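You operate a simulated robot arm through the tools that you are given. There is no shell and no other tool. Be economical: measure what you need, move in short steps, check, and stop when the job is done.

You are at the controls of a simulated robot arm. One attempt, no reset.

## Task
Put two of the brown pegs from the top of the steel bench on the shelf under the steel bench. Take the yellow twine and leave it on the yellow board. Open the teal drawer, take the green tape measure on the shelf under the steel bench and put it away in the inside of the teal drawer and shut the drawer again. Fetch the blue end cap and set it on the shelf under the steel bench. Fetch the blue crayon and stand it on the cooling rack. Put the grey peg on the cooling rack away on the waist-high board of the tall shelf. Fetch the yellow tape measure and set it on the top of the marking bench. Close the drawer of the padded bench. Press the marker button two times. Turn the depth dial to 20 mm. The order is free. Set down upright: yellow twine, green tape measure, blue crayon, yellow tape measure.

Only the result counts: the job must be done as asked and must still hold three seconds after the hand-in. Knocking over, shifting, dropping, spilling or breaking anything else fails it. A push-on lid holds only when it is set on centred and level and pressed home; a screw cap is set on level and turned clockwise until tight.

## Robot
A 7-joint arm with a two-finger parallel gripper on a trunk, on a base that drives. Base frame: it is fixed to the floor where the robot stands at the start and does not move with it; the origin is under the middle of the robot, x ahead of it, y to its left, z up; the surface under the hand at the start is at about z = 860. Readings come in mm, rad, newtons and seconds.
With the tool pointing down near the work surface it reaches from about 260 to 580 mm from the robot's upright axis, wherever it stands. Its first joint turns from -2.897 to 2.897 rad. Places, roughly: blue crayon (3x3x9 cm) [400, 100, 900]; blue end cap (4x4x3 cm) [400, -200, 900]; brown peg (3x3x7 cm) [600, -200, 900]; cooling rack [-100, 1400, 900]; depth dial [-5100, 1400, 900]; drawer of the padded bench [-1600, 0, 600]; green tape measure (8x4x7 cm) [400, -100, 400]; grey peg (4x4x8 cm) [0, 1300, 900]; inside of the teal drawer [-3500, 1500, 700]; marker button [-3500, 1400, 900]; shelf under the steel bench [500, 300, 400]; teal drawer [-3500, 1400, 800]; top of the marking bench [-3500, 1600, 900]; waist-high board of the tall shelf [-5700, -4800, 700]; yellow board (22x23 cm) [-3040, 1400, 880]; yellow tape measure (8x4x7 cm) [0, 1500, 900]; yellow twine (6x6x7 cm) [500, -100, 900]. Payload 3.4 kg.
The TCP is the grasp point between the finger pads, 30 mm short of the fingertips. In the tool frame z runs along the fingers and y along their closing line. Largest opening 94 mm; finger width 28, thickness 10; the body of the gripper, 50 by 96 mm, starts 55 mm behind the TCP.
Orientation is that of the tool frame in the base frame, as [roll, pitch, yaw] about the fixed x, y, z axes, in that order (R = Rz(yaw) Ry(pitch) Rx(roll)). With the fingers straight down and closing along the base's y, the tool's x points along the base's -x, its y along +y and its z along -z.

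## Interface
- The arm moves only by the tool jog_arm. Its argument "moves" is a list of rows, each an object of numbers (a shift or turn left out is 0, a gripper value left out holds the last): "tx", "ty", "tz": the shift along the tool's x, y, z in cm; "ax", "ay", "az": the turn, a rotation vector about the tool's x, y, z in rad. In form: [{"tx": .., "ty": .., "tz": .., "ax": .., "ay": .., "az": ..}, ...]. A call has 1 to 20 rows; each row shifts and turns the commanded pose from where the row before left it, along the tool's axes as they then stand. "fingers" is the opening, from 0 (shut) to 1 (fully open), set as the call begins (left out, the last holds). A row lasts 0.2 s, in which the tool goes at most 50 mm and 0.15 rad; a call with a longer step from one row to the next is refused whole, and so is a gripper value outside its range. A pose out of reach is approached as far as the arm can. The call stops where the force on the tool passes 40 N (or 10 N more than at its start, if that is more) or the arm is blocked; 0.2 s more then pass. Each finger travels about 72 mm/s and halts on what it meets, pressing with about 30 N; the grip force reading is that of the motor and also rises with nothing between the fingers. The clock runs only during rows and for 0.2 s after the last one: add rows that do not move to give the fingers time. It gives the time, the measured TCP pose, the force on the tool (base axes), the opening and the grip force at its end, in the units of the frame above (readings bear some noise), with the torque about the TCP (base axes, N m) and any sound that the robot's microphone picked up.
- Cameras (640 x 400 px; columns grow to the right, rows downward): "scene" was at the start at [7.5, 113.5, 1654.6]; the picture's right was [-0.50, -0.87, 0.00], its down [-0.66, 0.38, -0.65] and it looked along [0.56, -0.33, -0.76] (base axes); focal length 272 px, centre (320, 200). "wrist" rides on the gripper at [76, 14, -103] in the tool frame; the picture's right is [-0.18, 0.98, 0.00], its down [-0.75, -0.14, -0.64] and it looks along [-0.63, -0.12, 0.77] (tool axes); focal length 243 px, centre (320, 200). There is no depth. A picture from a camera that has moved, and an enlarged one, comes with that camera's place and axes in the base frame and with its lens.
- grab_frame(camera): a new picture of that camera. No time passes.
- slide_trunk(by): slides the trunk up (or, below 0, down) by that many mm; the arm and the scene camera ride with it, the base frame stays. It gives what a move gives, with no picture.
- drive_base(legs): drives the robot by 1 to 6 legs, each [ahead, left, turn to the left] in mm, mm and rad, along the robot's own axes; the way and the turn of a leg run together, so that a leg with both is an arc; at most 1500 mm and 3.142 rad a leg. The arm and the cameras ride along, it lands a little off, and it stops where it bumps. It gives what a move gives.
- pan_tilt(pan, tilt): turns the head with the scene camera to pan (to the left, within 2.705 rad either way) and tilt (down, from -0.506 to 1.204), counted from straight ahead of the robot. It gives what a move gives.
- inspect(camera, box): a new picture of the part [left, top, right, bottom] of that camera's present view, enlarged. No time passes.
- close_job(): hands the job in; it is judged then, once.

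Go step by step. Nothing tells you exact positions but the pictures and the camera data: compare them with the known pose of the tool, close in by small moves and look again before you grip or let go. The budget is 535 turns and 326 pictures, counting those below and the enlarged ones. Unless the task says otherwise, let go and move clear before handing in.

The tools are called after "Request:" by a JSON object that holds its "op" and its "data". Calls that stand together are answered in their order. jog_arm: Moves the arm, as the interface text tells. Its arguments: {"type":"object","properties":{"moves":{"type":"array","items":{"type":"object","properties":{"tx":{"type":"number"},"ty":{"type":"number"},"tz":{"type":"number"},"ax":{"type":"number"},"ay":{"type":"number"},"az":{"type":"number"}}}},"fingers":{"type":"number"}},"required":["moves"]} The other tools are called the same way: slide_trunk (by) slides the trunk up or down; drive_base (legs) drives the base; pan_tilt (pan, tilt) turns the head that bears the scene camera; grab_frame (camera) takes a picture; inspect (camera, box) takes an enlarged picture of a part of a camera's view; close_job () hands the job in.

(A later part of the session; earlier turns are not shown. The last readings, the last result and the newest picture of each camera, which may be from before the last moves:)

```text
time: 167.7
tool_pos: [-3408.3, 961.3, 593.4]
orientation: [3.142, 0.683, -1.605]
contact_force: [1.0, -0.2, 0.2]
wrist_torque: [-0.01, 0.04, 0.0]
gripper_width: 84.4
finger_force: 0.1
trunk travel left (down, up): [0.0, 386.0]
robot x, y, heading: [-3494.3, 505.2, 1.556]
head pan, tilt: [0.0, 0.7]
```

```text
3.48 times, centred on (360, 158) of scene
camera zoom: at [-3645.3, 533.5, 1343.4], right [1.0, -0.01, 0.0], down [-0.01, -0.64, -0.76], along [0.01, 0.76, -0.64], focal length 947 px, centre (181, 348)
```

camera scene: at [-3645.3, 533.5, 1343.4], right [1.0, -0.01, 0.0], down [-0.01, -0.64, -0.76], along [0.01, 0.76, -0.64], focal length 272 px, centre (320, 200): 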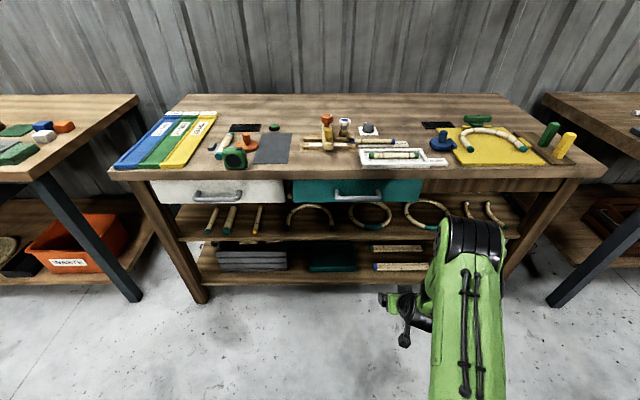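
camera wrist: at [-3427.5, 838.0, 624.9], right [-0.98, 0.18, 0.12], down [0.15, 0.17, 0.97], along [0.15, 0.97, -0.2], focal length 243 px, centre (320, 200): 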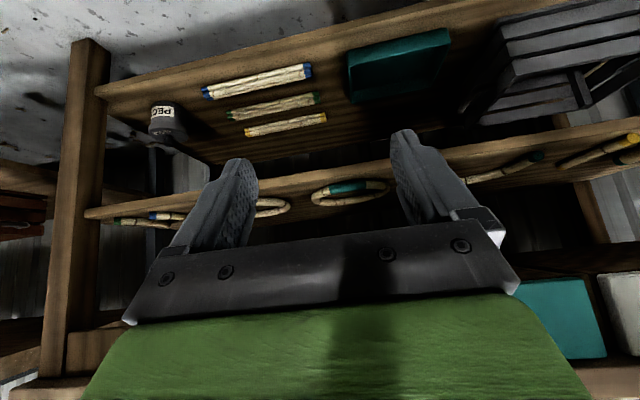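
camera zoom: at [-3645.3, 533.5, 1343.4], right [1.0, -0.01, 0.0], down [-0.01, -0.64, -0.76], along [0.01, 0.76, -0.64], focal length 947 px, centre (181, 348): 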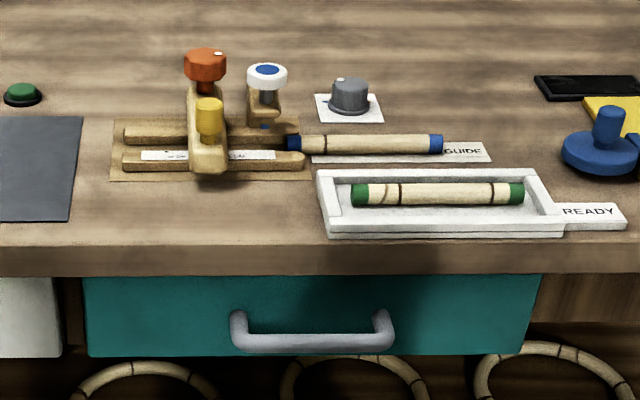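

The blue-and-white plunger near (-3549,1415,950) is the marker button; the drawer handle bar is near (-3511,1221,772). I pitch the hand horizontal and roll it so the fingers close vertically.

Request:
{"op": "jog_arm", "data": {"moves": [{"ay": -0.148}, {"ay": -0.148}, {"ay": -0.148}, {"ay": -0.148}, {"ay": -0.148}, {"ay": -0.148}]}}

Request:
{"op": "jog_arm", "data": {"fingers": 1, "moves": [{"az": 0.1427}, {"az": 0.1427}, {"az": 0.1427}, {"az": 0.1427}, {"az": 0.1427}, {"az": 0.1427}, {"az": 0.1427}, {"az": 0.1427}, {"az": 0.1427}, {"az": 0.1427}, {"az": 0.1427}]}}

Request:
{"op": "grab_frame", "data": {"camera": "wrist"}}

```text
time: 169.1
tool_pos: [-3400.5, 967.9, 599.8]
orientation: [0.444, 1.569, 1.981]
contact_force: [0.1, -0.3, 0.0]
wrist_torque: [-0.02, 0.01, -0.01]
gripper_width: 84.7
finger_force: 0.0
out of reach, approached as far as the arm can: row 6
trunk travel left (down, up): [0.0, 386.0]
robot x, y, heading: [-3495.2, 502.7, 1.557]
head pan, tilt: [0.0, 0.7]
```

```text
time: 171.5
tool_pos: [-3400.5, 967.6, 599.0]
orientation: [1.569, -0.002, 3.109]
contact_force: [-0.2, 0.6, 0.1]
wrist_torque: [0.03, 0.03, 0.0]
gripper_width: 94.0
finger_force: 0.0
trunk travel left (down, up): [0.0, 386.0]
robot x, y, heading: [-3496.5, 505.7, 1.557]
head pan, tilt: [0.0, 0.7]
```

```text
270 pictures are left
camera wrist: at [-3480.4, 866.2, 613.5], right [0.19, -0.01, 0.98], down [0.73, -0.67, -0.14], along [0.66, 0.74, -0.12], focal length 243 px, centre (320, 200)
```

wrist: 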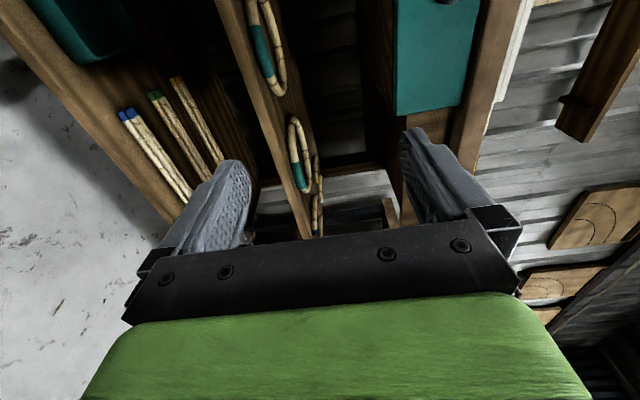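

Request:
{"op": "jog_arm", "data": {"moves": [{"tx": 2.2, "ty": 3.4}, {"tx": 2.2, "ty": 3.4}, {"tx": 2.2, "ty": 3.4}, {"tx": 2.2, "ty": 3.4}, {"tx": 2.2, "ty": 3.4}]}}

Request:
{"op": "drive_base", "data": {"legs": [[100, 0, 0]]}}

Request:
{"op": "grab_frame", "data": {"camera": "wrist"}}

Request:
{"op": "grab_frame", "data": {"camera": "scene"}}

```text
time: 172.7
tool_pos: [-3465.9, 1008.2, 768.9]
orientation: [1.572, 0.001, 3.111]
contact_force: [0.5, 0.1, -0.2]
wrist_torque: [-0.01, -0.01, -0.02]
gripper_width: 94.4
finger_force: 0.1
out of reach, approached as far as the arm can: row 2, 3, 4, 5
trunk travel left (down, up): [0.0, 386.0]
robot x, y, heading: [-3494.1, 505.7, 1.56]
head pan, tilt: [0.0, 0.7]
```

```text
time: 173.9
tool_pos: [-3463.0, 1109.6, 769.4]
orientation: [1.571, 0.003, 3.108]
contact_force: [0.6, 0.7, 0.3]
wrist_torque: [0.01, -0.01, 0.0]
gripper_width: 94.1
finger_force: 0.0
trunk travel left (down, up): [0.0, 386.0]
robot x, y, heading: [-3493.0, 611.1, 1.552]
head pan, tilt: [0.0, 0.7]
```

```text
269 pictures are left
camera wrist: at [-3542.7, 1008.4, 783.4], right [0.18, -0.01, 0.98], down [0.73, -0.67, -0.14], along [0.66, 0.75, -0.12], focal length 243 px, centre (320, 200)
```

wrist: 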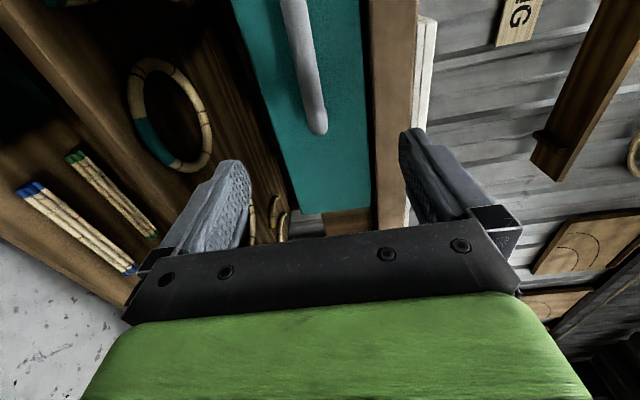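

```text
268 pictures are left
camera scene: at [-3643.8, 635.4, 1343.5], right [1.0, -0.02, 0.0], down [-0.01, -0.64, -0.76], along [0.01, 0.76, -0.64], focal length 272 px, centre (320, 200)
```

scene: 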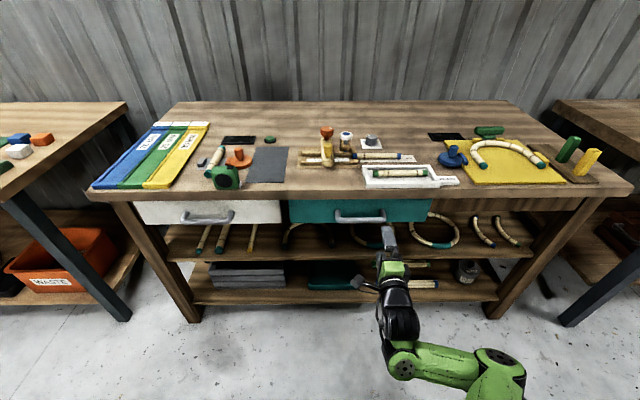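

Request:
{"op": "jog_arm", "data": {"moves": [{"tx": 1.5, "tz": 1.5}, {"tx": 1.5, "tz": 1.5}, {"tx": 1.5, "tz": 1.0}]}}

Request:
{"op": "grab_frame", "data": {"camera": "wrist"}}

```text
time: 174.7
tool_pos: [-3505.7, 1151.4, 769.6]
orientation: [1.571, 0.002, 3.108]
contact_force: [0.0, 0.1, 0.7]
wrist_torque: [0.02, -0.02, -0.02]
gripper_width: 94.0
finger_force: 0.0
trunk travel left (down, up): [0.0, 386.0]
robot x, y, heading: [-3490.1, 606.0, 1.555]
head pan, tilt: [0.0, 0.7]
```

```text
267 pictures are left
camera wrist: at [-3586.4, 1049.6, 783.8], right [0.18, -0.01, 0.98], down [0.73, -0.67, -0.14], along [0.66, 0.75, -0.12], focal length 243 px, centre (320, 200)
```

wrist: 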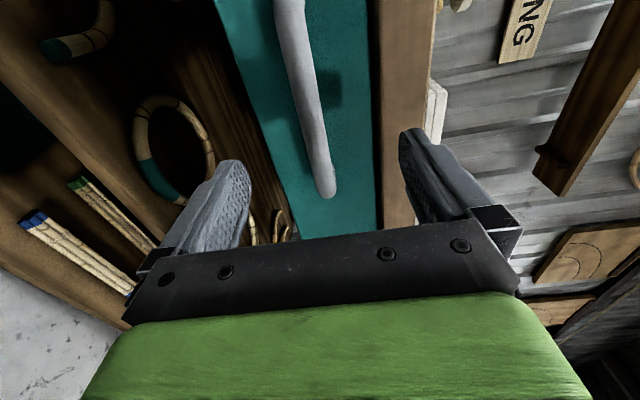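

Request:
{"op": "jog_arm", "data": {"moves": [{"tz": 1.6, "ty": -0.15}, {"tz": 1.6, "ty": -0.15}, {"tz": 1.6, "ty": -0.15}]}}

Request:
{"op": "grab_frame", "data": {"camera": "wrist"}}

```text
time: 175.5
tool_pos: [-3503.3, 1198.0, 764.2]
orientation: [1.572, 0.0, 3.107]
contact_force: [-0.7, 0.7, -0.9]
wrist_torque: [0.02, -0.02, -0.03]
gripper_width: 94.0
finger_force: 0.0
trunk travel left (down, up): [0.0, 386.0]
robot x, y, heading: [-3491.4, 604.4, 1.554]
head pan, tilt: [0.0, 0.7]
```

```text
266 pictures are left
camera wrist: at [-3583.4, 1096.5, 779.4], right [0.18, -0.01, 0.98], down [0.73, -0.67, -0.14], along [0.66, 0.75, -0.12], focal length 243 px, centre (320, 200)
```

wrist: 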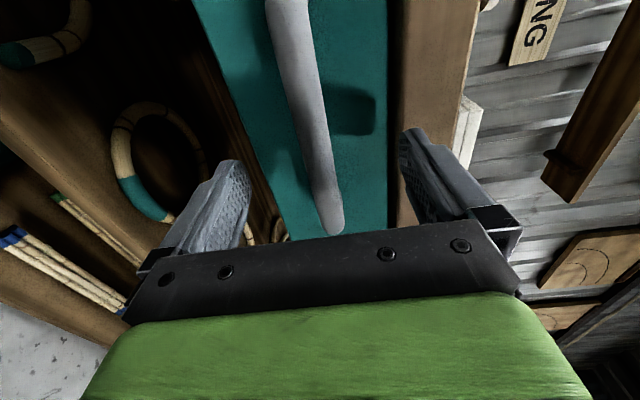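

Bar is between the fingers. Close on it (8 mm further first).

Request:
{"op": "jog_arm", "data": {"moves": [{"tz": 0.7}]}}

Request:
{"op": "jog_arm", "data": {"fingers": 0, "moves": [{}, {}, {}, {}, {}]}}

Request:
{"op": "grab_frame", "data": {"camera": "wrist"}}

```text
time: 175.9
tool_pos: [-3503.7, 1204.8, 764.3]
orientation: [1.57, 0.0, 3.108]
contact_force: [0.4, -0.2, 0.9]
wrist_torque: [0.0, 0.01, 0.02]
gripper_width: 94.0
finger_force: 0.0
trunk travel left (down, up): [0.0, 386.0]
robot x, y, heading: [-3495.3, 606.6, 1.554]
head pan, tilt: [0.0, 0.7]
```

```text
time: 177.1
tool_pos: [-3504.1, 1205.4, 765.4]
orientation: [1.57, 0.002, 3.109]
contact_force: [1.2, 0.4, 3.9]
wrist_torque: [0.06, 0.04, 0.05]
gripper_width: 17.8
finger_force: 44.8
trunk travel left (down, up): [0.0, 386.0]
robot x, y, heading: [-3492.6, 603.9, 1.553]
head pan, tilt: [0.0, 0.7]
```

```text
265 pictures are left
camera wrist: at [-3583.9, 1103.6, 778.9], right [0.18, -0.01, 0.98], down [0.73, -0.67, -0.14], along [0.66, 0.75, -0.12], focal length 243 px, centre (320, 200)
```

wrist: 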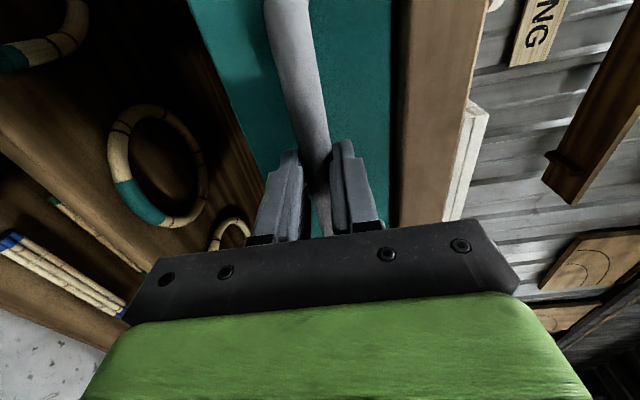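

Request:
{"op": "drive_base", "data": {"legs": [[-180, 0, 0]]}}

Request:
{"op": "grab_frame", "data": {"camera": "scene"}}

```text
time: 178.6
tool_pos: [-3504.6, 1023.9, 765.9]
orientation: [1.571, -0.002, 3.103]
contact_force: [17.6, -1.6, 3.9]
wrist_torque: [0.1, -0.26, -1.04]
gripper_width: 17.3
finger_force: 44.9
trunk travel left (down, up): [0.0, 386.0]
robot x, y, heading: [-3494.9, 426.5, 1.554]
head pan, tilt: [0.0, 0.7]
```

```text
264 pictures are left
camera scene: at [-3644.2, 452.4, 1343.8], right [1.0, -0.01, 0.0], down [-0.01, -0.64, -0.77], along [0.01, 0.77, -0.64], focal length 272 px, centre (320, 200)
```

scene: 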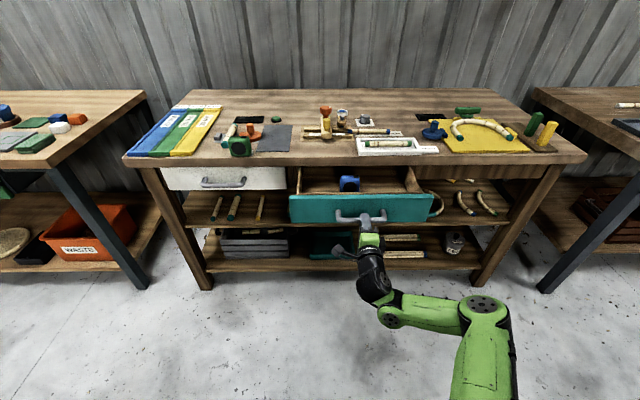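

The drawer is opening; a blue tape measure is already inside. Pull a bit further.

Request:
{"op": "drive_base", "data": {"legs": [[-80, 0, 0]]}}

Request:
{"op": "grab_frame", "data": {"camera": "scene"}}

```text
time: 179.7
tool_pos: [-3504.3, 944.1, 764.3]
orientation: [1.571, -0.002, 3.103]
contact_force: [11.9, -1.3, 3.5]
wrist_torque: [0.07, -0.17, -0.61]
gripper_width: 17.7
finger_force: 44.5
trunk travel left (down, up): [0.0, 386.0]
robot x, y, heading: [-3496.5, 344.6, 1.56]
head pan, tilt: [0.0, 0.7]
```

```text
263 pictures are left
camera scene: at [-3646.0, 373.0, 1343.7], right [1.0, -0.01, 0.0], down [-0.01, -0.64, -0.77], along [0.01, 0.77, -0.64], focal length 272 px, centre (320, 200)
```

scene: 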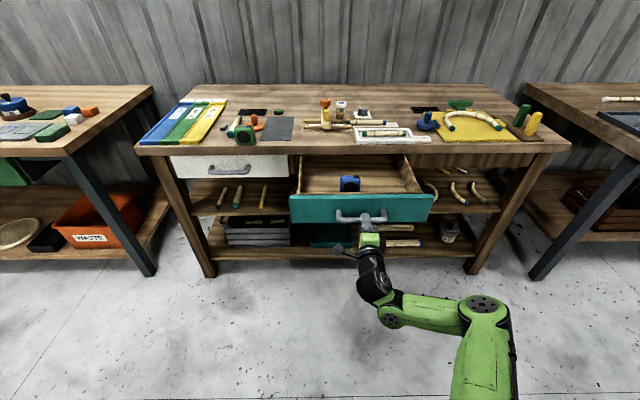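

Request:
{"op": "jog_arm", "data": {"fingers": 1, "moves": [{}, {}, {}, {}, {}, {}]}}

Request:
{"op": "drive_base", "data": {"legs": [[-90, 0, 0]]}}

Request:
{"op": "inspect", "data": {"camera": "scene", "box": [270, 80, 470, 240]}}

```text
time: 181.1
tool_pos: [-3506.5, 944.1, 764.9]
orientation: [1.573, 0.001, 3.101]
contact_force: [0.0, 0.0, 0.5]
wrist_torque: [-0.01, -0.02, -0.01]
gripper_width: 94.1
finger_force: 0.1
trunk travel left (down, up): [0.0, 386.0]
robot x, y, heading: [-3498.1, 348.4, 1.554]
head pan, tilt: [0.0, 0.7]
```

```text
time: 182.2
tool_pos: [-3506.3, 853.4, 764.6]
orientation: [1.57, 0.0, 3.101]
contact_force: [0.2, -0.6, 0.3]
wrist_torque: [-0.04, 0.01, 0.0]
gripper_width: 93.8
finger_force: 0.2
trunk travel left (down, up): [0.0, 386.0]
robot x, y, heading: [-3495.8, 257.8, 1.553]
head pan, tilt: [0.0, 0.7]
```

```text
2.50 times, centred on (370, 160) of scene
camera zoom: at [-3648.8, 283.7, 1343.5], right [1.0, -0.01, 0.0], down [-0.01, -0.64, -0.77], along [0.01, 0.77, -0.64], focal length 681 px, centre (195, 300)
```

zoom: 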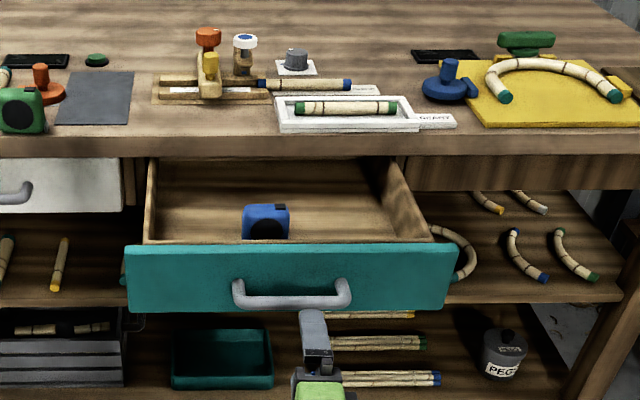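

Drawer is open about 260 mm. Restore the hand's tilted pose and fetch the green tape.

Request:
{"op": "jog_arm", "data": {"moves": [{"az": -0.1427}, {"az": -0.1427}, {"az": -0.1427}, {"az": -0.1427}, {"az": -0.1427}, {"az": -0.1427}, {"az": -0.1427}, {"az": -0.1427}, {"az": -0.1427}, {"az": -0.1427}, {"az": -0.1427}]}}

Request:
{"op": "jog_arm", "data": {"moves": [{"ay": 0.148}, {"ay": 0.148}, {"ay": 0.148}, {"ay": 0.148}, {"ay": 0.148}, {"ay": 0.148}]}}

Request:
{"op": "slide_trunk", "data": {"by": 325}}

Request:
{"op": "grab_frame", "data": {"camera": "scene"}}

```text
time: 184.6
tool_pos: [-3506.0, 855.0, 765.4]
orientation: [-1.894, 1.569, -0.364]
contact_force: [-0.2, -0.5, 0.1]
wrist_torque: [0.03, -0.01, 0.02]
gripper_width: 94.2
finger_force: 0.1
trunk travel left (down, up): [0.0, 386.0]
robot x, y, heading: [-3496.4, 256.5, 1.555]
head pan, tilt: [0.0, 0.7]
```

```text
time: 186.0
tool_pos: [-3506.2, 854.9, 764.5]
orientation: [-3.141, 0.682, -1.614]
contact_force: [-0.9, -0.3, -0.5]
wrist_torque: [0.03, -0.01, 0.02]
gripper_width: 93.9
finger_force: 0.0
trunk travel left (down, up): [0.0, 386.0]
robot x, y, heading: [-3500.0, 254.8, 1.557]
head pan, tilt: [0.0, 0.7]
```

```text
time: 189.2
tool_pos: [-3505.7, 854.6, 1089.2]
orientation: [3.141, 0.683, -1.612]
contact_force: [0.0, 0.0, 0.0]
wrist_torque: [0.01, 0.02, -0.02]
gripper_width: 93.8
finger_force: 0.0
trunk travel left (down, up): [-325.0, 61.0]
robot x, y, heading: [-3499.8, 257.1, 1.56]
head pan, tilt: [0.0, 0.7]
```

```text
261 pictures are left
camera scene: at [-3648.8, 284.3, 1668.0], right [1.0, -0.01, 0.0], down [-0.01, -0.64, -0.76], along [0.01, 0.76, -0.64], focal length 272 px, centre (320, 200)
```

scene: 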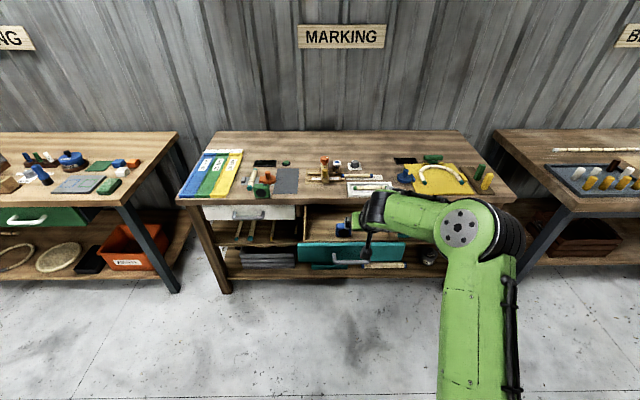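

Request:
{"op": "drive_base", "data": {"legs": [[0, 400, 0.035], [350, 0, 0]]}}

Request:
{"op": "grab_frame", "data": {"camera": "wrist"}}

```text
time: 193.6
tool_pos: [-3935.9, 1207.1, 1089.6]
orientation: [-3.141, 0.68, -1.582]
contact_force: [0.9, 1.0, -0.8]
wrist_torque: [-0.05, -0.01, -0.01]
gripper_width: 94.3
finger_force: 0.1
trunk travel left (down, up): [-325.0, 61.0]
robot x, y, heading: [-3911.9, 609.6, 1.585]
head pan, tilt: [0.0, 0.7]
```

```text
260 pictures are left
camera wrist: at [-3951.8, 1082.4, 1120.4], right [-0.98, 0.15, 0.12], down [0.14, 0.18, 0.97], along [0.13, 0.97, -0.2], focal length 243 px, centre (320, 200)
```

wrist: 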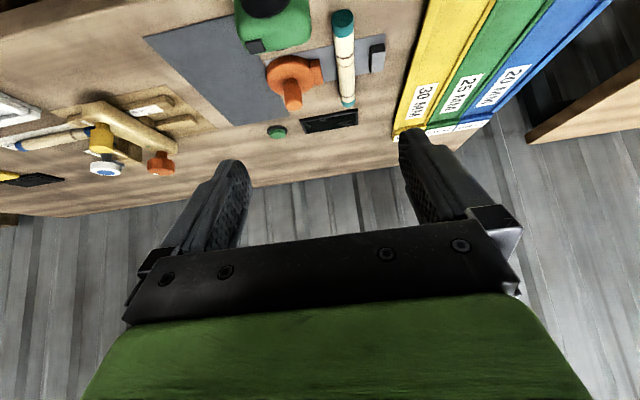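

Request:
{"op": "jog_arm", "data": {"moves": [{"ty": -3.2}, {"tz": 3.03, "tx": 1.9}, {"tz": 3.03, "tx": 1.9}, {"tz": 3.03, "tx": 1.9}]}}

Request:
{"op": "grab_frame", "data": {"camera": "wrist"}}

```text
time: 194.6
tool_pos: [-3903.0, 1220.5, 981.8]
orientation: [3.141, 0.683, -1.584]
contact_force: [-0.8, -0.2, -0.3]
wrist_torque: [0.01, 0.01, 0.0]
gripper_width: 93.9
finger_force: 0.1
trunk travel left (down, up): [-325.0, 61.0]
robot x, y, heading: [-3910.2, 606.8, 1.586]
head pan, tilt: [0.0, 0.7]
```

```text
259 pictures are left
camera wrist: at [-3919.7, 1094.0, 1013.3], right [-0.98, 0.15, 0.12], down [0.14, 0.18, 0.97], along [0.13, 0.97, -0.2], focal length 243 px, centre (320, 200)
```

wrist: 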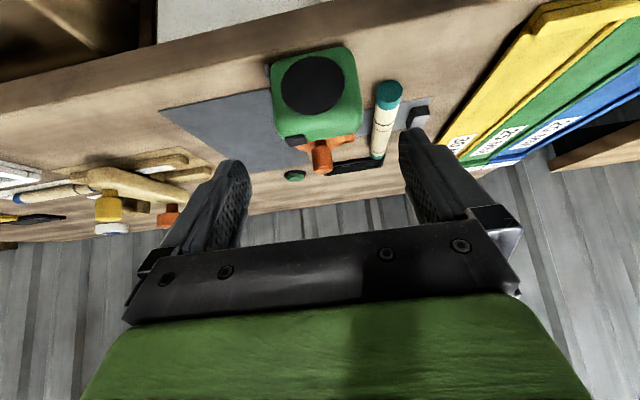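

Request:
{"op": "jog_arm", "data": {"fingers": 0.9, "moves": [{"tz": 2}, {"tz": 2.5}, {"tz": 2.5}, {"tz": 1.9}]}}

Request:
{"op": "grab_frame", "data": {"camera": "wrist"}}

```text
time: 195.6
tool_pos: [-3902.0, 1274.8, 912.0]
orientation: [-3.14, 0.682, -1.581]
contact_force: [0.0, 0.0, 0.6]
wrist_torque: [0.0, 0.03, 0.0]
gripper_width: 84.4
finger_force: 0.1
trunk travel left (down, up): [-325.0, 61.0]
robot x, y, heading: [-3910.2, 607.2, 1.582]
head pan, tilt: [0.0, 0.7]
```

```text
258 pictures are left
camera wrist: at [-3918.5, 1150.7, 943.7], right [-0.98, 0.15, 0.12], down [0.14, 0.18, 0.97], along [0.13, 0.97, -0.2], focal length 243 px, centre (320, 200)
```

wrist: 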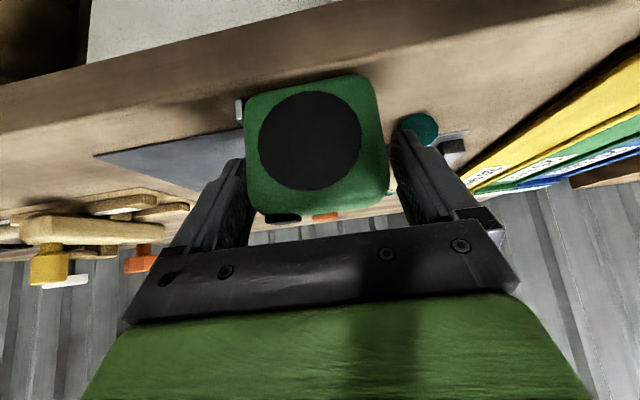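

Close on the tape and lift straight up.

Request:
{"op": "jog_arm", "data": {"fingers": 0, "moves": [{}, {}, {}]}}

Request:
{"op": "jog_arm", "data": {"moves": [{"tz": -2.3, "tx": -1.9}, {"tz": -2.3, "tx": -1.9}, {"tz": -2.3, "tx": -1.9}, {"tz": -2.3, "tx": -1.9}]}}

Request:
{"op": "drive_base", "data": {"legs": [[-350, 0, 0], [0, -385, -0.02]]}}

Request:
{"op": "grab_frame", "data": {"camera": "wrist"}}

Request:
{"op": "grab_frame", "data": {"camera": "scene"}}

```text
time: 196.4
tool_pos: [-3901.2, 1275.3, 912.5]
orientation: [3.139, 0.682, -1.582]
contact_force: [0.9, 0.1, 1.2]
wrist_torque: [0.01, -0.12, 0.0]
gripper_width: 74.1
finger_force: 30.0
trunk travel left (down, up): [-325.0, 61.0]
robot x, y, heading: [-3910.6, 608.1, 1.58]
head pan, tilt: [0.0, 0.7]
```

```text
time: 197.4
tool_pos: [-3903.4, 1274.6, 1032.9]
orientation: [-3.141, 0.683, -1.582]
contact_force: [-1.3, -0.4, -2.6]
wrist_torque: [0.06, -0.01, -0.01]
gripper_width: 74.1
finger_force: 30.0
trunk travel left (down, up): [-325.0, 61.0]
robot x, y, heading: [-3907.3, 609.4, 1.583]
head pan, tilt: [0.0, 0.7]
```

```text
time: 201.7
tool_pos: [-3495.5, 924.0, 1033.5]
orientation: [3.14, 0.681, -1.601]
contact_force: [-0.6, -0.6, -2.0]
wrist_torque: [0.01, 0.0, 0.03]
gripper_width: 74.3
finger_force: 29.9
trunk travel left (down, up): [-325.0, 61.0]
robot x, y, heading: [-3512.0, 256.5, 1.57]
head pan, tilt: [0.0, 0.7]
```

```text
257 pictures are left
camera wrist: at [-3513.5, 800.0, 1064.4], right [-0.98, 0.17, 0.12], down [0.15, 0.18, 0.97], along [0.15, 0.97, -0.2], focal length 243 px, centre (320, 200)
```

wrist: 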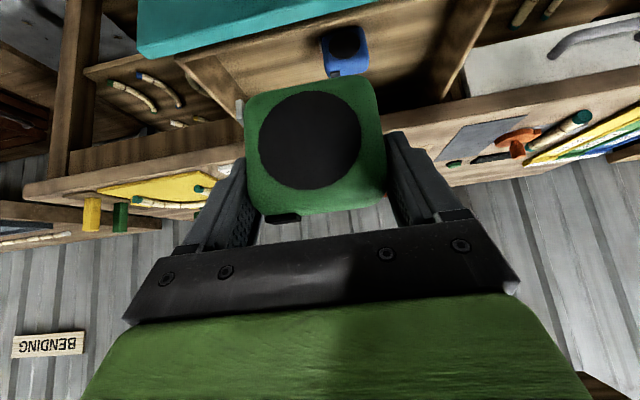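

```text
256 pictures are left
camera scene: at [-3664.0, 284.5, 1667.9], right [1.0, 0.0, 0.0], down [0.0, -0.64, -0.76], along [0.0, 0.76, -0.64], focal length 272 px, centre (320, 200)
```

scene: 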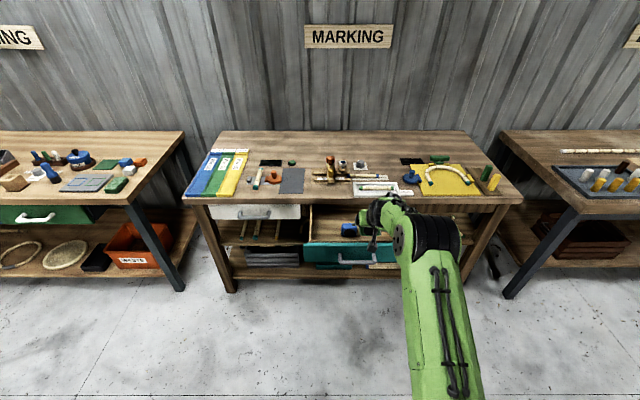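

Green tape is held. I move over the open drawer toward the spot right of the blue tape, (-3425,1180).

Request:
{"op": "drive_base", "data": {"legs": [[200, -70, 0]]}}

Request:
{"op": "jog_arm", "data": {"moves": [{"tz": 1.8, "tx": -0.5}, {"tz": 1.8, "tx": -0.5}, {"tz": 1.8, "tx": -0.5}]}}

Request:
{"op": "grab_frame", "data": {"camera": "wrist"}}

Request:
{"op": "pan_tilt", "data": {"pan": -0.1, "tilt": 0.9}}

Request:
{"op": "grab_frame", "data": {"camera": "scene"}}

```text
time: 203.4
tool_pos: [-3427.0, 1123.3, 1031.7]
orientation: [3.14, 0.681, -1.597]
contact_force: [-1.1, -0.1, -2.2]
wrist_torque: [0.0, 0.0, 0.03]
gripper_width: 74.2
finger_force: 30.2
trunk travel left (down, up): [-325.0, 61.0]
robot x, y, heading: [-3439.6, 458.1, 1.572]
head pan, tilt: [0.0, 0.7]
```

```text
time: 204.2
tool_pos: [-3427.6, 1169.3, 998.0]
orientation: [3.14, 0.681, -1.597]
contact_force: [-0.1, 0.9, -1.6]
wrist_torque: [0.01, 0.02, -0.01]
gripper_width: 74.2
finger_force: 29.9
trunk travel left (down, up): [-325.0, 61.0]
robot x, y, heading: [-3443.2, 459.7, 1.567]
head pan, tilt: [0.0, 0.7]
```

```text
255 pictures are left
camera wrist: at [-3445.0, 1045.1, 1030.0], right [-0.98, 0.17, 0.12], down [0.15, 0.18, 0.97], along [0.14, 0.97, -0.2], focal length 243 px, centre (320, 200)
```

wrist: 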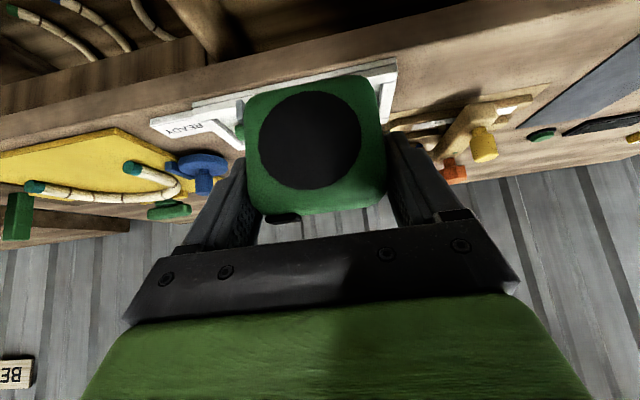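

```text
time: 204.9
tool_pos: [-3426.7, 1168.6, 1000.0]
orientation: [-3.141, 0.681, -1.596]
contact_force: [0.6, -0.1, -1.8]
wrist_torque: [0.07, 0.01, -0.03]
gripper_width: 74.3
finger_force: 29.6
trunk travel left (down, up): [-325.0, 61.0]
robot x, y, heading: [-3442.5, 458.8, 1.57]
head pan, tilt: [-0.099, 0.901]
```

```text
254 pictures are left
camera scene: at [-3587.2, 473.4, 1651.7], right [0.99, -0.1, 0.0], down [-0.08, -0.78, -0.62], along [0.06, 0.62, -0.78], focal length 272 px, centre (320, 200)
```

scene: 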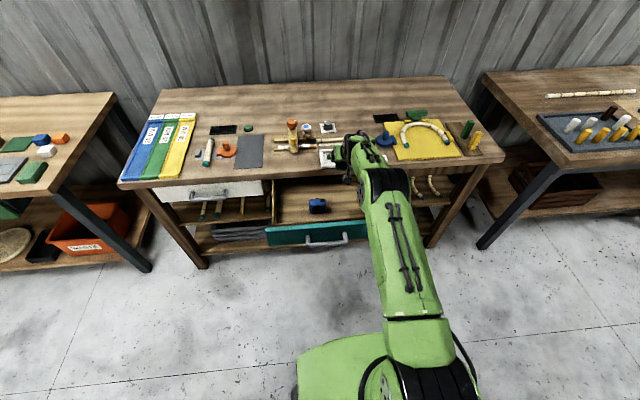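

Request:
{"op": "slide_trunk", "data": {"by": -150}}

Request:
{"op": "grab_frame", "data": {"camera": "wrist"}}

Request:
{"op": "grab_frame", "data": {"camera": "scene"}}

```text
time: 206.7
tool_pos: [-3425.5, 1169.6, 848.9]
orientation: [-3.141, 0.683, -1.596]
contact_force: [0.3, -0.5, -2.5]
wrist_torque: [0.0, 0.03, 0.0]
gripper_width: 74.2
finger_force: 30.1
trunk travel left (down, up): [-175.0, 211.0]
robot x, y, heading: [-3440.1, 458.4, 1.566]
head pan, tilt: [-0.099, 0.901]
```

```text
253 pictures are left
camera wrist: at [-3444.9, 1044.6, 880.8], right [-0.98, 0.17, 0.12], down [0.15, 0.18, 0.97], along [0.14, 0.97, -0.2], focal length 243 px, centre (320, 200)
```

wrist: 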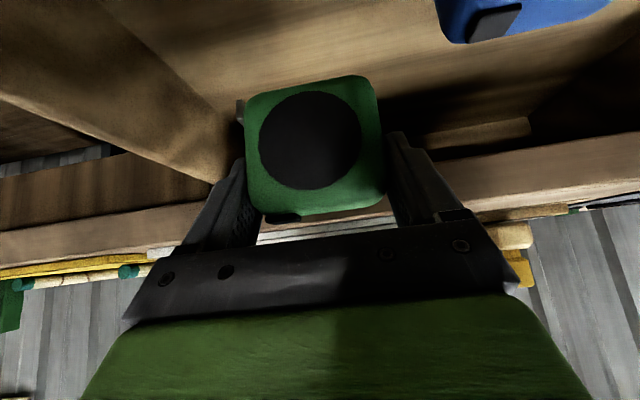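

```text
252 pictures are left
camera scene: at [-3587.1, 473.2, 1501.9], right [0.99, -0.1, 0.0], down [-0.08, -0.78, -0.62], along [0.06, 0.62, -0.78], focal length 272 px, centre (320, 200)
```

scene: 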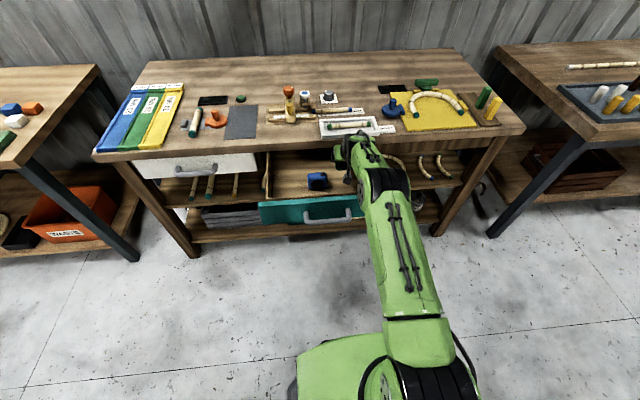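

Request:
{"op": "jog_arm", "data": {"moves": [{"tz": 0.5, "tx": 0.4}, {"tz": 0.5, "tx": 0.4}, {"tz": 0.5, "tx": 0.4}, {"tz": 0.5, "tx": 0.4}, {}]}}

Request:
{"op": "grab_frame", "data": {"camera": "wrist"}}

```text
time: 207.9
tool_pos: [-3426.2, 1169.1, 823.3]
orientation: [-3.141, 0.682, -1.598]
contact_force: [-0.3, 0.3, -3.1]
wrist_torque: [-0.01, 0.03, -0.02]
gripper_width: 74.3
finger_force: 30.1
trunk travel left (down, up): [-175.0, 211.0]
robot x, y, heading: [-3443.3, 459.6, 1.564]
head pan, tilt: [-0.099, 0.901]
```

```text
251 pictures are left
camera wrist: at [-3444.8, 1044.9, 855.2], right [-0.98, 0.17, 0.12], down [0.15, 0.18, 0.97], along [0.14, 0.97, -0.2], focal length 243 px, centre (320, 200)
```

wrist: 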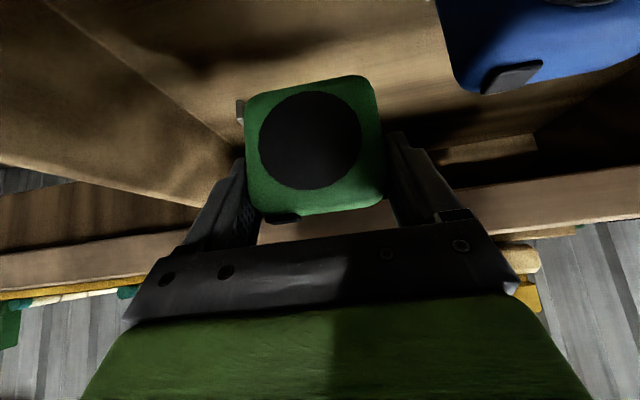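

Request:
{"op": "jog_arm", "data": {"moves": [{"tz": 0.4, "tx": 0.32}, {"tz": 0.4, "tx": 0.32}, {"tz": 0.3, "tx": 0.24}, {}]}}

```text
time: 208.9
tool_pos: [-3426.1, 1170.0, 810.1]
orientation: [-3.141, 0.682, -1.596]
contact_force: [-1.0, -0.2, -2.3]
wrist_torque: [0.04, 0.01, 0.0]
gripper_width: 74.4
finger_force: 30.1
trunk travel left (down, up): [-175.0, 211.0]
robot x, y, heading: [-3445.0, 456.7, 1.568]
head pan, tilt: [-0.099, 0.901]
```

Request:
{"op": "jog_arm", "data": {"moves": [{"tz": 0.25, "tx": 0.2}, {"tz": 0.25, "tx": 0.2}, {}]}}

```text
time: 209.7
tool_pos: [-3426.6, 1169.6, 803.2]
orientation: [3.14, 0.679, -1.598]
contact_force: [-0.9, 0.4, -1.9]
wrist_torque: [-0.01, 0.0, 0.01]
gripper_width: 74.3
finger_force: 30.6
trunk travel left (down, up): [-175.0, 211.0]
robot x, y, heading: [-3443.3, 456.0, 1.569]
head pan, tilt: [-0.099, 0.901]
```

Request:
{"op": "jog_arm", "data": {"moves": [{"tz": 0.2, "tx": 0.16}, {"tz": 0.2, "tx": 0.16}, {}]}}

Request:
{"op": "grab_frame", "data": {"camera": "wrist"}}

```text
time: 210.5
tool_pos: [-3426.0, 1168.4, 797.2]
orientation: [-3.14, 0.681, -1.599]
contact_force: [-0.4, 0.9, -2.0]
wrist_torque: [0.03, -0.03, 0.01]
gripper_width: 74.3
finger_force: 29.7
trunk travel left (down, up): [-175.0, 211.0]
robot x, y, heading: [-3441.4, 455.1, 1.571]
head pan, tilt: [-0.099, 0.901]
```

```text
250 pictures are left
camera wrist: at [-3444.6, 1044.5, 829.9], right [-0.98, 0.17, 0.12], down [0.15, 0.18, 0.97], along [0.14, 0.97, -0.2], focal length 243 px, centre (320, 200)
```

wrist: 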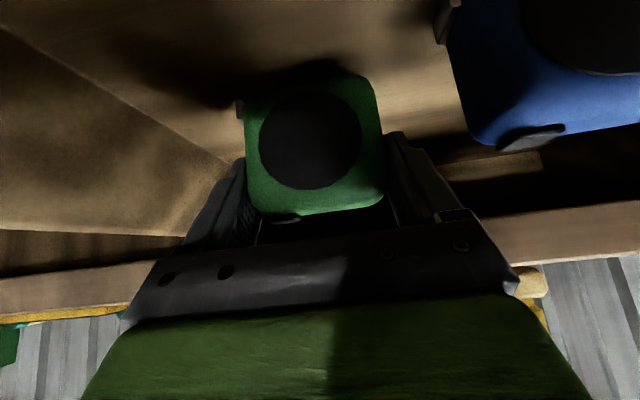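

Request:
{"op": "jog_arm", "data": {"moves": [{"tz": 0.16, "tx": 0.13}, {"tz": 0.16, "tx": 0.13}, {}]}}

```text
time: 211.3
tool_pos: [-3426.1, 1169.5, 796.9]
orientation: [-3.141, 0.687, -1.6]
contact_force: [1.6, 1.5, 16.2]
wrist_torque: [-2.74, 0.31, 0.09]
gripper_width: 74.3
finger_force: 30.3
trunk travel left (down, up): [-175.0, 211.0]
robot x, y, heading: [-3444.7, 457.5, 1.571]
head pan, tilt: [-0.099, 0.901]
```

The torque shows the camera housing touching the drawer's front panel. Raise a little, move 25 mm deeper, and lower again.

Request:
{"op": "jog_arm", "data": {"moves": [{"tz": -0.4, "tx": -0.32}, {"tz": -0.4, "tx": -0.32}, {"tz": 0.8, "tx": -1.0}, {"tz": 0.8, "tx": -1.0}, {}]}}

Request:
{"op": "jog_arm", "data": {"moves": [{"tz": 0.4, "tx": 0.32}, {"tz": 0.4, "tx": 0.32}, {}]}}

```text
time: 212.5
tool_pos: [-3426.9, 1181.7, 804.0]
orientation: [-3.141, 0.681, -1.597]
contact_force: [1.4, -0.9, -2.5]
wrist_torque: [0.01, 0.03, -0.03]
gripper_width: 74.3
finger_force: 29.8
out of reach, approached as far as the arm can: row 4
trunk travel left (down, up): [-175.0, 211.0]
robot x, y, heading: [-3441.2, 457.7, 1.569]
head pan, tilt: [-0.099, 0.901]
```

```text
time: 213.3
tool_pos: [-3426.3, 1178.7, 794.8]
orientation: [3.141, 0.683, -1.598]
contact_force: [-0.1, -0.5, -1.6]
wrist_torque: [0.02, -0.02, 0.01]
gripper_width: 74.3
finger_force: 29.9
out of reach, approached as far as the arm can: row 2
trunk travel left (down, up): [-175.0, 211.0]
robot x, y, heading: [-3443.1, 455.6, 1.567]
head pan, tilt: [-0.099, 0.901]
```

At the reach limit; nudge the base forward 20 mm and go on down.

Request:
{"op": "drive_base", "data": {"legs": [[22, 0, 0]]}}

Request:
{"op": "jog_arm", "data": {"moves": [{"tz": 0.2, "tx": 0.16}, {}]}}

```text
time: 214.1
tool_pos: [-3426.5, 1201.5, 794.2]
orientation: [3.141, 0.68, -1.597]
contact_force: [0.1, 1.0, -3.7]
wrist_torque: [-0.01, 0.01, 0.0]
gripper_width: 74.2
finger_force: 29.6
trunk travel left (down, up): [-175.0, 211.0]
robot x, y, heading: [-3446.3, 476.9, 1.566]
head pan, tilt: [-0.099, 0.901]
```

```text
time: 214.7
tool_pos: [-3426.0, 1199.7, 791.9]
orientation: [-3.141, 0.682, -1.597]
contact_force: [0.6, -0.2, -2.3]
wrist_torque: [0.02, 0.04, 0.02]
gripper_width: 74.3
finger_force: 30.2
trunk travel left (down, up): [-175.0, 211.0]
robot x, y, heading: [-3440.9, 480.0, 1.571]
head pan, tilt: [-0.099, 0.901]
```

Request:
{"op": "jog_arm", "data": {"moves": [{"tz": 0.2, "tx": 0.16}, {"tz": 0.2, "tx": 0.16}, {}]}}

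Request:
{"op": "grab_frame", "data": {"camera": "wrist"}}

```text
time: 215.5
tool_pos: [-3425.6, 1199.3, 786.6]
orientation: [3.14, 0.681, -1.598]
contact_force: [0.4, -0.6, -0.9]
wrist_torque: [0.04, -0.01, 0.0]
gripper_width: 73.9
finger_force: 30.0
trunk travel left (down, up): [-175.0, 211.0]
robot x, y, heading: [-3443.0, 478.8, 1.567]
head pan, tilt: [-0.099, 0.901]
```

```text
249 pictures are left
camera wrist: at [-3444.3, 1076.1, 818.6], right [-0.98, 0.17, 0.12], down [0.15, 0.18, 0.97], along [0.14, 0.97, -0.2], focal length 243 px, centre (320, 200)
```

wrist: 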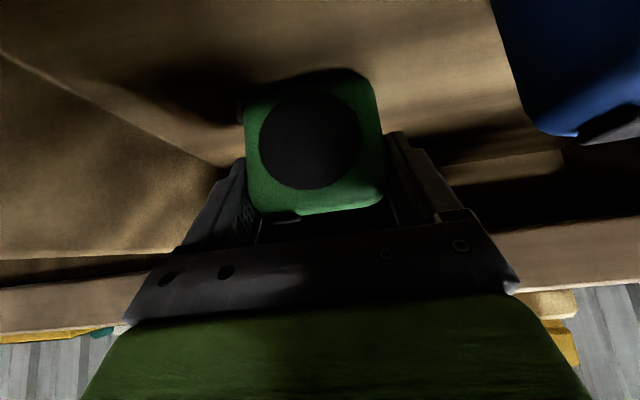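

Request:
{"op": "jog_arm", "data": {"moves": [{"tz": 0.16, "tx": 0.13}, {"tz": 0.16, "tx": 0.13}, {}]}}

```text
time: 216.3
tool_pos: [-3426.0, 1200.0, 784.5]
orientation: [-3.141, 0.683, -1.598]
contact_force: [0.5, 0.0, 5.3]
wrist_torque: [-0.12, -0.21, -0.05]
gripper_width: 74.4
finger_force: 29.9
trunk travel left (down, up): [-175.0, 211.0]
robot x, y, heading: [-3446.2, 477.7, 1.571]
head pan, tilt: [-0.099, 0.901]
```

Real floor contact now. Release and withdraw upward.

Request:
{"op": "jog_arm", "data": {"fingers": 0.9, "moves": [{"tz": 0.05, "tx": 0.04}, {}, {}, {"tz": -1}, {"tz": -2}, {"tz": -2}, {"tz": -3}]}}

Request:
{"op": "grab_frame", "data": {"camera": "wrist"}}

```text
time: 217.9
tool_pos: [-3428.4, 1148.2, 845.7]
orientation: [-3.14, 0.681, -1.598]
contact_force: [0.1, 0.2, 1.3]
wrist_torque: [-0.01, 0.02, -0.01]
gripper_width: 84.8
finger_force: 0.0
trunk travel left (down, up): [-175.0, 211.0]
robot x, y, heading: [-3442.0, 478.5, 1.569]
head pan, tilt: [-0.099, 0.901]
```

```text
248 pictures are left
camera wrist: at [-3446.2, 1023.2, 877.0], right [-0.98, 0.17, 0.12], down [0.15, 0.18, 0.97], along [0.14, 0.97, -0.2], focal length 243 px, centre (320, 200)
```

wrist: 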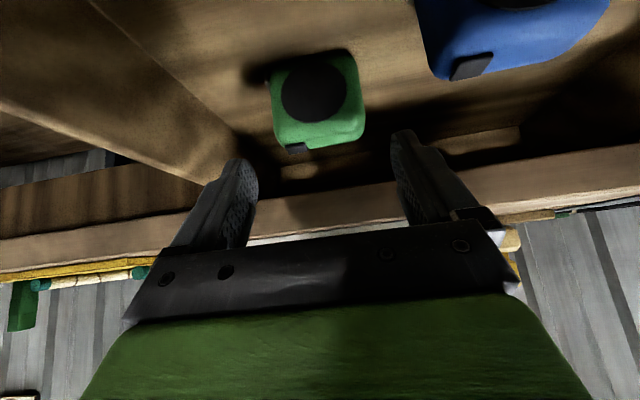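

The tape stands in the drawer. Raise, back off, and set the hand horizontal to push the drawer shut.

Request:
{"op": "slide_trunk", "data": {"by": 120}}

Request:
{"op": "drive_base", "data": {"legs": [[-330, 75, 0]]}}

Request:
{"op": "jog_arm", "data": {"fingers": 0, "moves": [{"ay": -0.147}, {"ay": -0.147}, {"ay": -0.147}, {"ay": -0.147}, {"ay": -0.147}, {"ay": -0.147}]}}

Request:
{"op": "grab_frame", "data": {"camera": "scene"}}

```text
time: 219.4
tool_pos: [-3428.4, 1149.0, 964.7]
orientation: [3.141, 0.679, -1.598]
contact_force: [0.2, 1.1, -0.2]
wrist_torque: [0.0, 0.0, 0.02]
gripper_width: 84.8
finger_force: 0.2
trunk travel left (down, up): [-295.0, 91.0]
robot x, y, heading: [-3443.4, 481.4, 1.577]
head pan, tilt: [-0.099, 0.901]
```

```text
time: 221.2
tool_pos: [-3487.9, 894.1, 967.1]
orientation: [-3.141, 0.685, -1.593]
contact_force: [-0.7, -1.5, -0.3]
wrist_torque: [0.0, 0.0, 0.01]
gripper_width: 84.6
finger_force: 0.1
trunk travel left (down, up): [-295.0, 91.0]
robot x, y, heading: [-3501.5, 226.8, 1.573]
head pan, tilt: [-0.099, 0.901]
stopped in leg 1: the robot was blocked; the commanded pose is now the measured one
```

```text
time: 222.6
tool_pos: [-3487.6, 897.0, 963.8]
orientation: [-3.125, 1.564, -1.575]
contact_force: [-0.6, 0.9, 0.3]
wrist_torque: [0.02, 0.01, 0.04]
gripper_width: 0.0
finger_force: 29.8
trunk travel left (down, up): [-295.0, 91.0]
robot x, y, heading: [-3495.0, 229.7, 1.572]
head pan, tilt: [-0.099, 0.901]
```

```text
247 pictures are left
camera scene: at [-3644.3, 243.5, 1621.2], right [1.0, -0.1, 0.0], down [-0.08, -0.78, -0.62], along [0.06, 0.62, -0.78], focal length 272 px, centre (320, 200)
```

scene: 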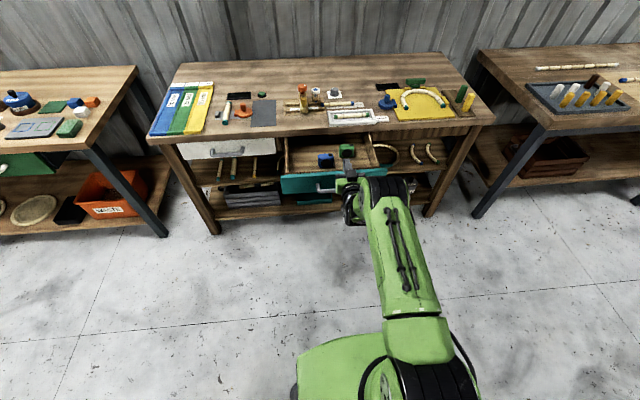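

Something blocked the base from behind at y≈227; I'll avoid backing farther here. Lower the hand to the panel height.

Request:
{"op": "slide_trunk", "data": {"by": -155}}

Request:
{"op": "jog_arm", "data": {"moves": [{"ty": 2.2}, {}]}}

Request:
{"op": "grab_frame", "data": {"camera": "wrist"}}

Request:
{"op": "pan_tilt", "data": {"pan": 2.6, "tilt": 0.9}}

Request:
{"op": "grab_frame", "data": {"camera": "scene"}}

```text
time: 224.4
tool_pos: [-3487.2, 897.2, 809.7]
orientation: [3.137, 1.561, -1.6]
contact_force: [0.1, 0.4, -0.1]
wrist_torque: [-0.01, 0.01, 0.0]
gripper_width: 0.0
finger_force: 30.0
trunk travel left (down, up): [-140.0, 246.0]
robot x, y, heading: [-3501.2, 225.7, 1.573]
head pan, tilt: [-0.099, 0.901]
```

```text
time: 225.0
tool_pos: [-3509.1, 896.9, 809.3]
orientation: [-3.097, 1.562, -1.552]
contact_force: [0.2, 0.1, 0.8]
wrist_torque: [0.02, -0.01, -0.04]
gripper_width: 0.0
finger_force: 29.8
trunk travel left (down, up): [-140.0, 246.0]
robot x, y, heading: [-3497.9, 224.6, 1.57]
head pan, tilt: [-0.099, 0.901]
```

```text
246 pictures are left
camera wrist: at [-3525.9, 793.9, 733.9], right [-0.98, 0.03, 0.18], down [0.13, -0.64, 0.76], along [0.14, 0.77, 0.62], focal length 243 px, centre (320, 200)
```

wrist: 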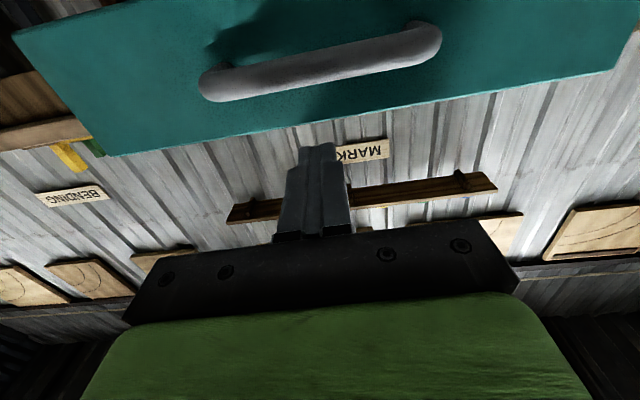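

```text
time: 227.4
tool_pos: [-3508.7, 898.1, 808.2]
orientation: [3.141, 1.561, -1.594]
contact_force: [-0.5, -0.4, -0.1]
wrist_torque: [0.01, 0.03, -0.02]
gripper_width: 0.0
finger_force: 29.8
trunk travel left (down, up): [-140.0, 246.0]
robot x, y, heading: [-3499.3, 228.7, 1.573]
head pan, tilt: [2.601, 0.901]
```

```text
245 pictures are left
camera scene: at [-3690.4, 103.2, 1467.1], right [-0.86, 0.51, 0.0], down [0.4, 0.67, -0.62], along [-0.32, -0.53, -0.78], focal length 272 px, centre (320, 200)
```

scene: 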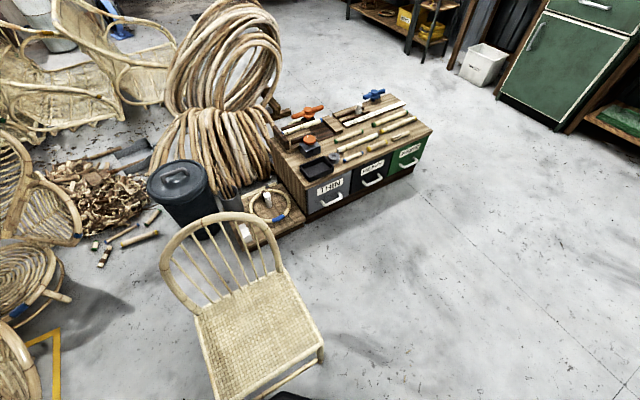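

I'll push on the handle bar itself: lower to z≈765 and drive forward.

Request:
{"op": "jog_arm", "data": {"moves": [{"tx": 2.2}, {"tx": 2.1}, {}]}}

Request:
{"op": "drive_base", "data": {"legs": [[150, 0, 0]]}}

Request:
{"op": "pan_tilt", "data": {"pan": 0.0, "tilt": 0.8}}

Request:
{"op": "grab_frame", "data": {"camera": "scene"}}

```text
time: 228.2
tool_pos: [-3510.2, 897.1, 767.6]
orientation: [-3.129, 1.562, -1.583]
contact_force: [-0.2, 0.1, 0.3]
wrist_torque: [-0.03, 0.01, -0.02]
gripper_width: 0.0
finger_force: 30.3
trunk travel left (down, up): [-140.0, 246.0]
robot x, y, heading: [-3500.9, 229.2, 1.575]
head pan, tilt: [2.601, 0.901]
```

```text
time: 229.6
tool_pos: [-3511.3, 1051.1, 765.7]
orientation: [-3.14, 1.561, -1.59]
contact_force: [-1.1, -0.1, 0.2]
wrist_torque: [-0.03, -0.04, -0.01]
gripper_width: 0.2
finger_force: 30.4
trunk travel left (down, up): [-140.0, 246.0]
robot x, y, heading: [-3500.1, 377.7, 1.57]
head pan, tilt: [2.601, 0.901]
```

```text
time: 231.9
tool_pos: [-3511.4, 1050.3, 766.7]
orientation: [-3.137, 1.562, -1.592]
contact_force: [0.9, 0.3, 0.6]
wrist_torque: [-0.01, 0.01, 0.0]
gripper_width: 0.0
finger_force: 30.2
trunk travel left (down, up): [-140.0, 246.0]
robot x, y, heading: [-3496.1, 379.0, 1.574]
head pan, tilt: [0.0, 0.799]
```

```text
244 pictures are left
camera scene: at [-3652.2, 399.8, 1475.0], right [1.0, 0.0, 0.0], down [0.0, -0.72, -0.7], along [0.0, 0.7, -0.72], focal length 272 px, centre (320, 200)
```

scene: 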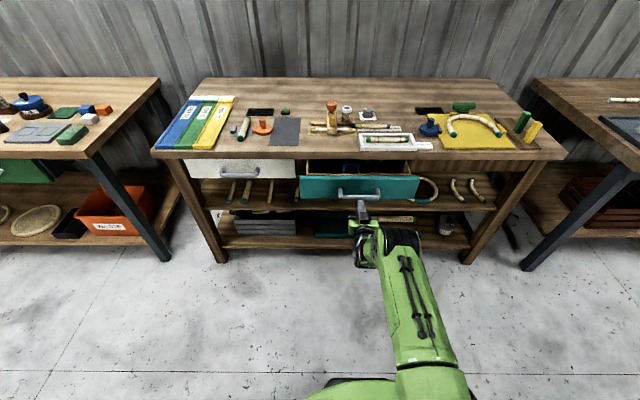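

Request:
{"op": "drive_base", "data": {"legs": [[95, 0, 0]]}}

Request:
{"op": "grab_frame", "data": {"camera": "scene"}}

```text
time: 233.0
tool_pos: [-3510.5, 1147.6, 766.6]
orientation: [-3.136, 1.561, -1.586]
contact_force: [-0.5, 0.4, -0.8]
wrist_torque: [-0.02, 0.01, 0.05]
gripper_width: 0.0
finger_force: 30.0
trunk travel left (down, up): [-140.0, 246.0]
robot x, y, heading: [-3501.2, 475.5, 1.573]
head pan, tilt: [0.0, 0.799]
```

```text
243 pictures are left
camera scene: at [-3652.5, 498.4, 1474.9], right [1.0, 0.0, 0.0], down [0.0, -0.72, -0.7], along [0.0, 0.7, -0.72], focal length 272 px, centre (320, 200)
```

scene: 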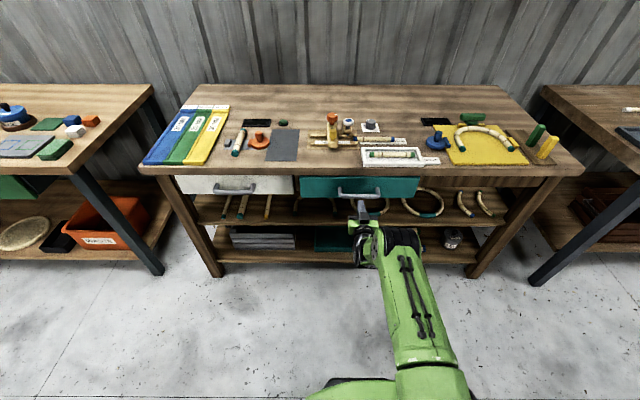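

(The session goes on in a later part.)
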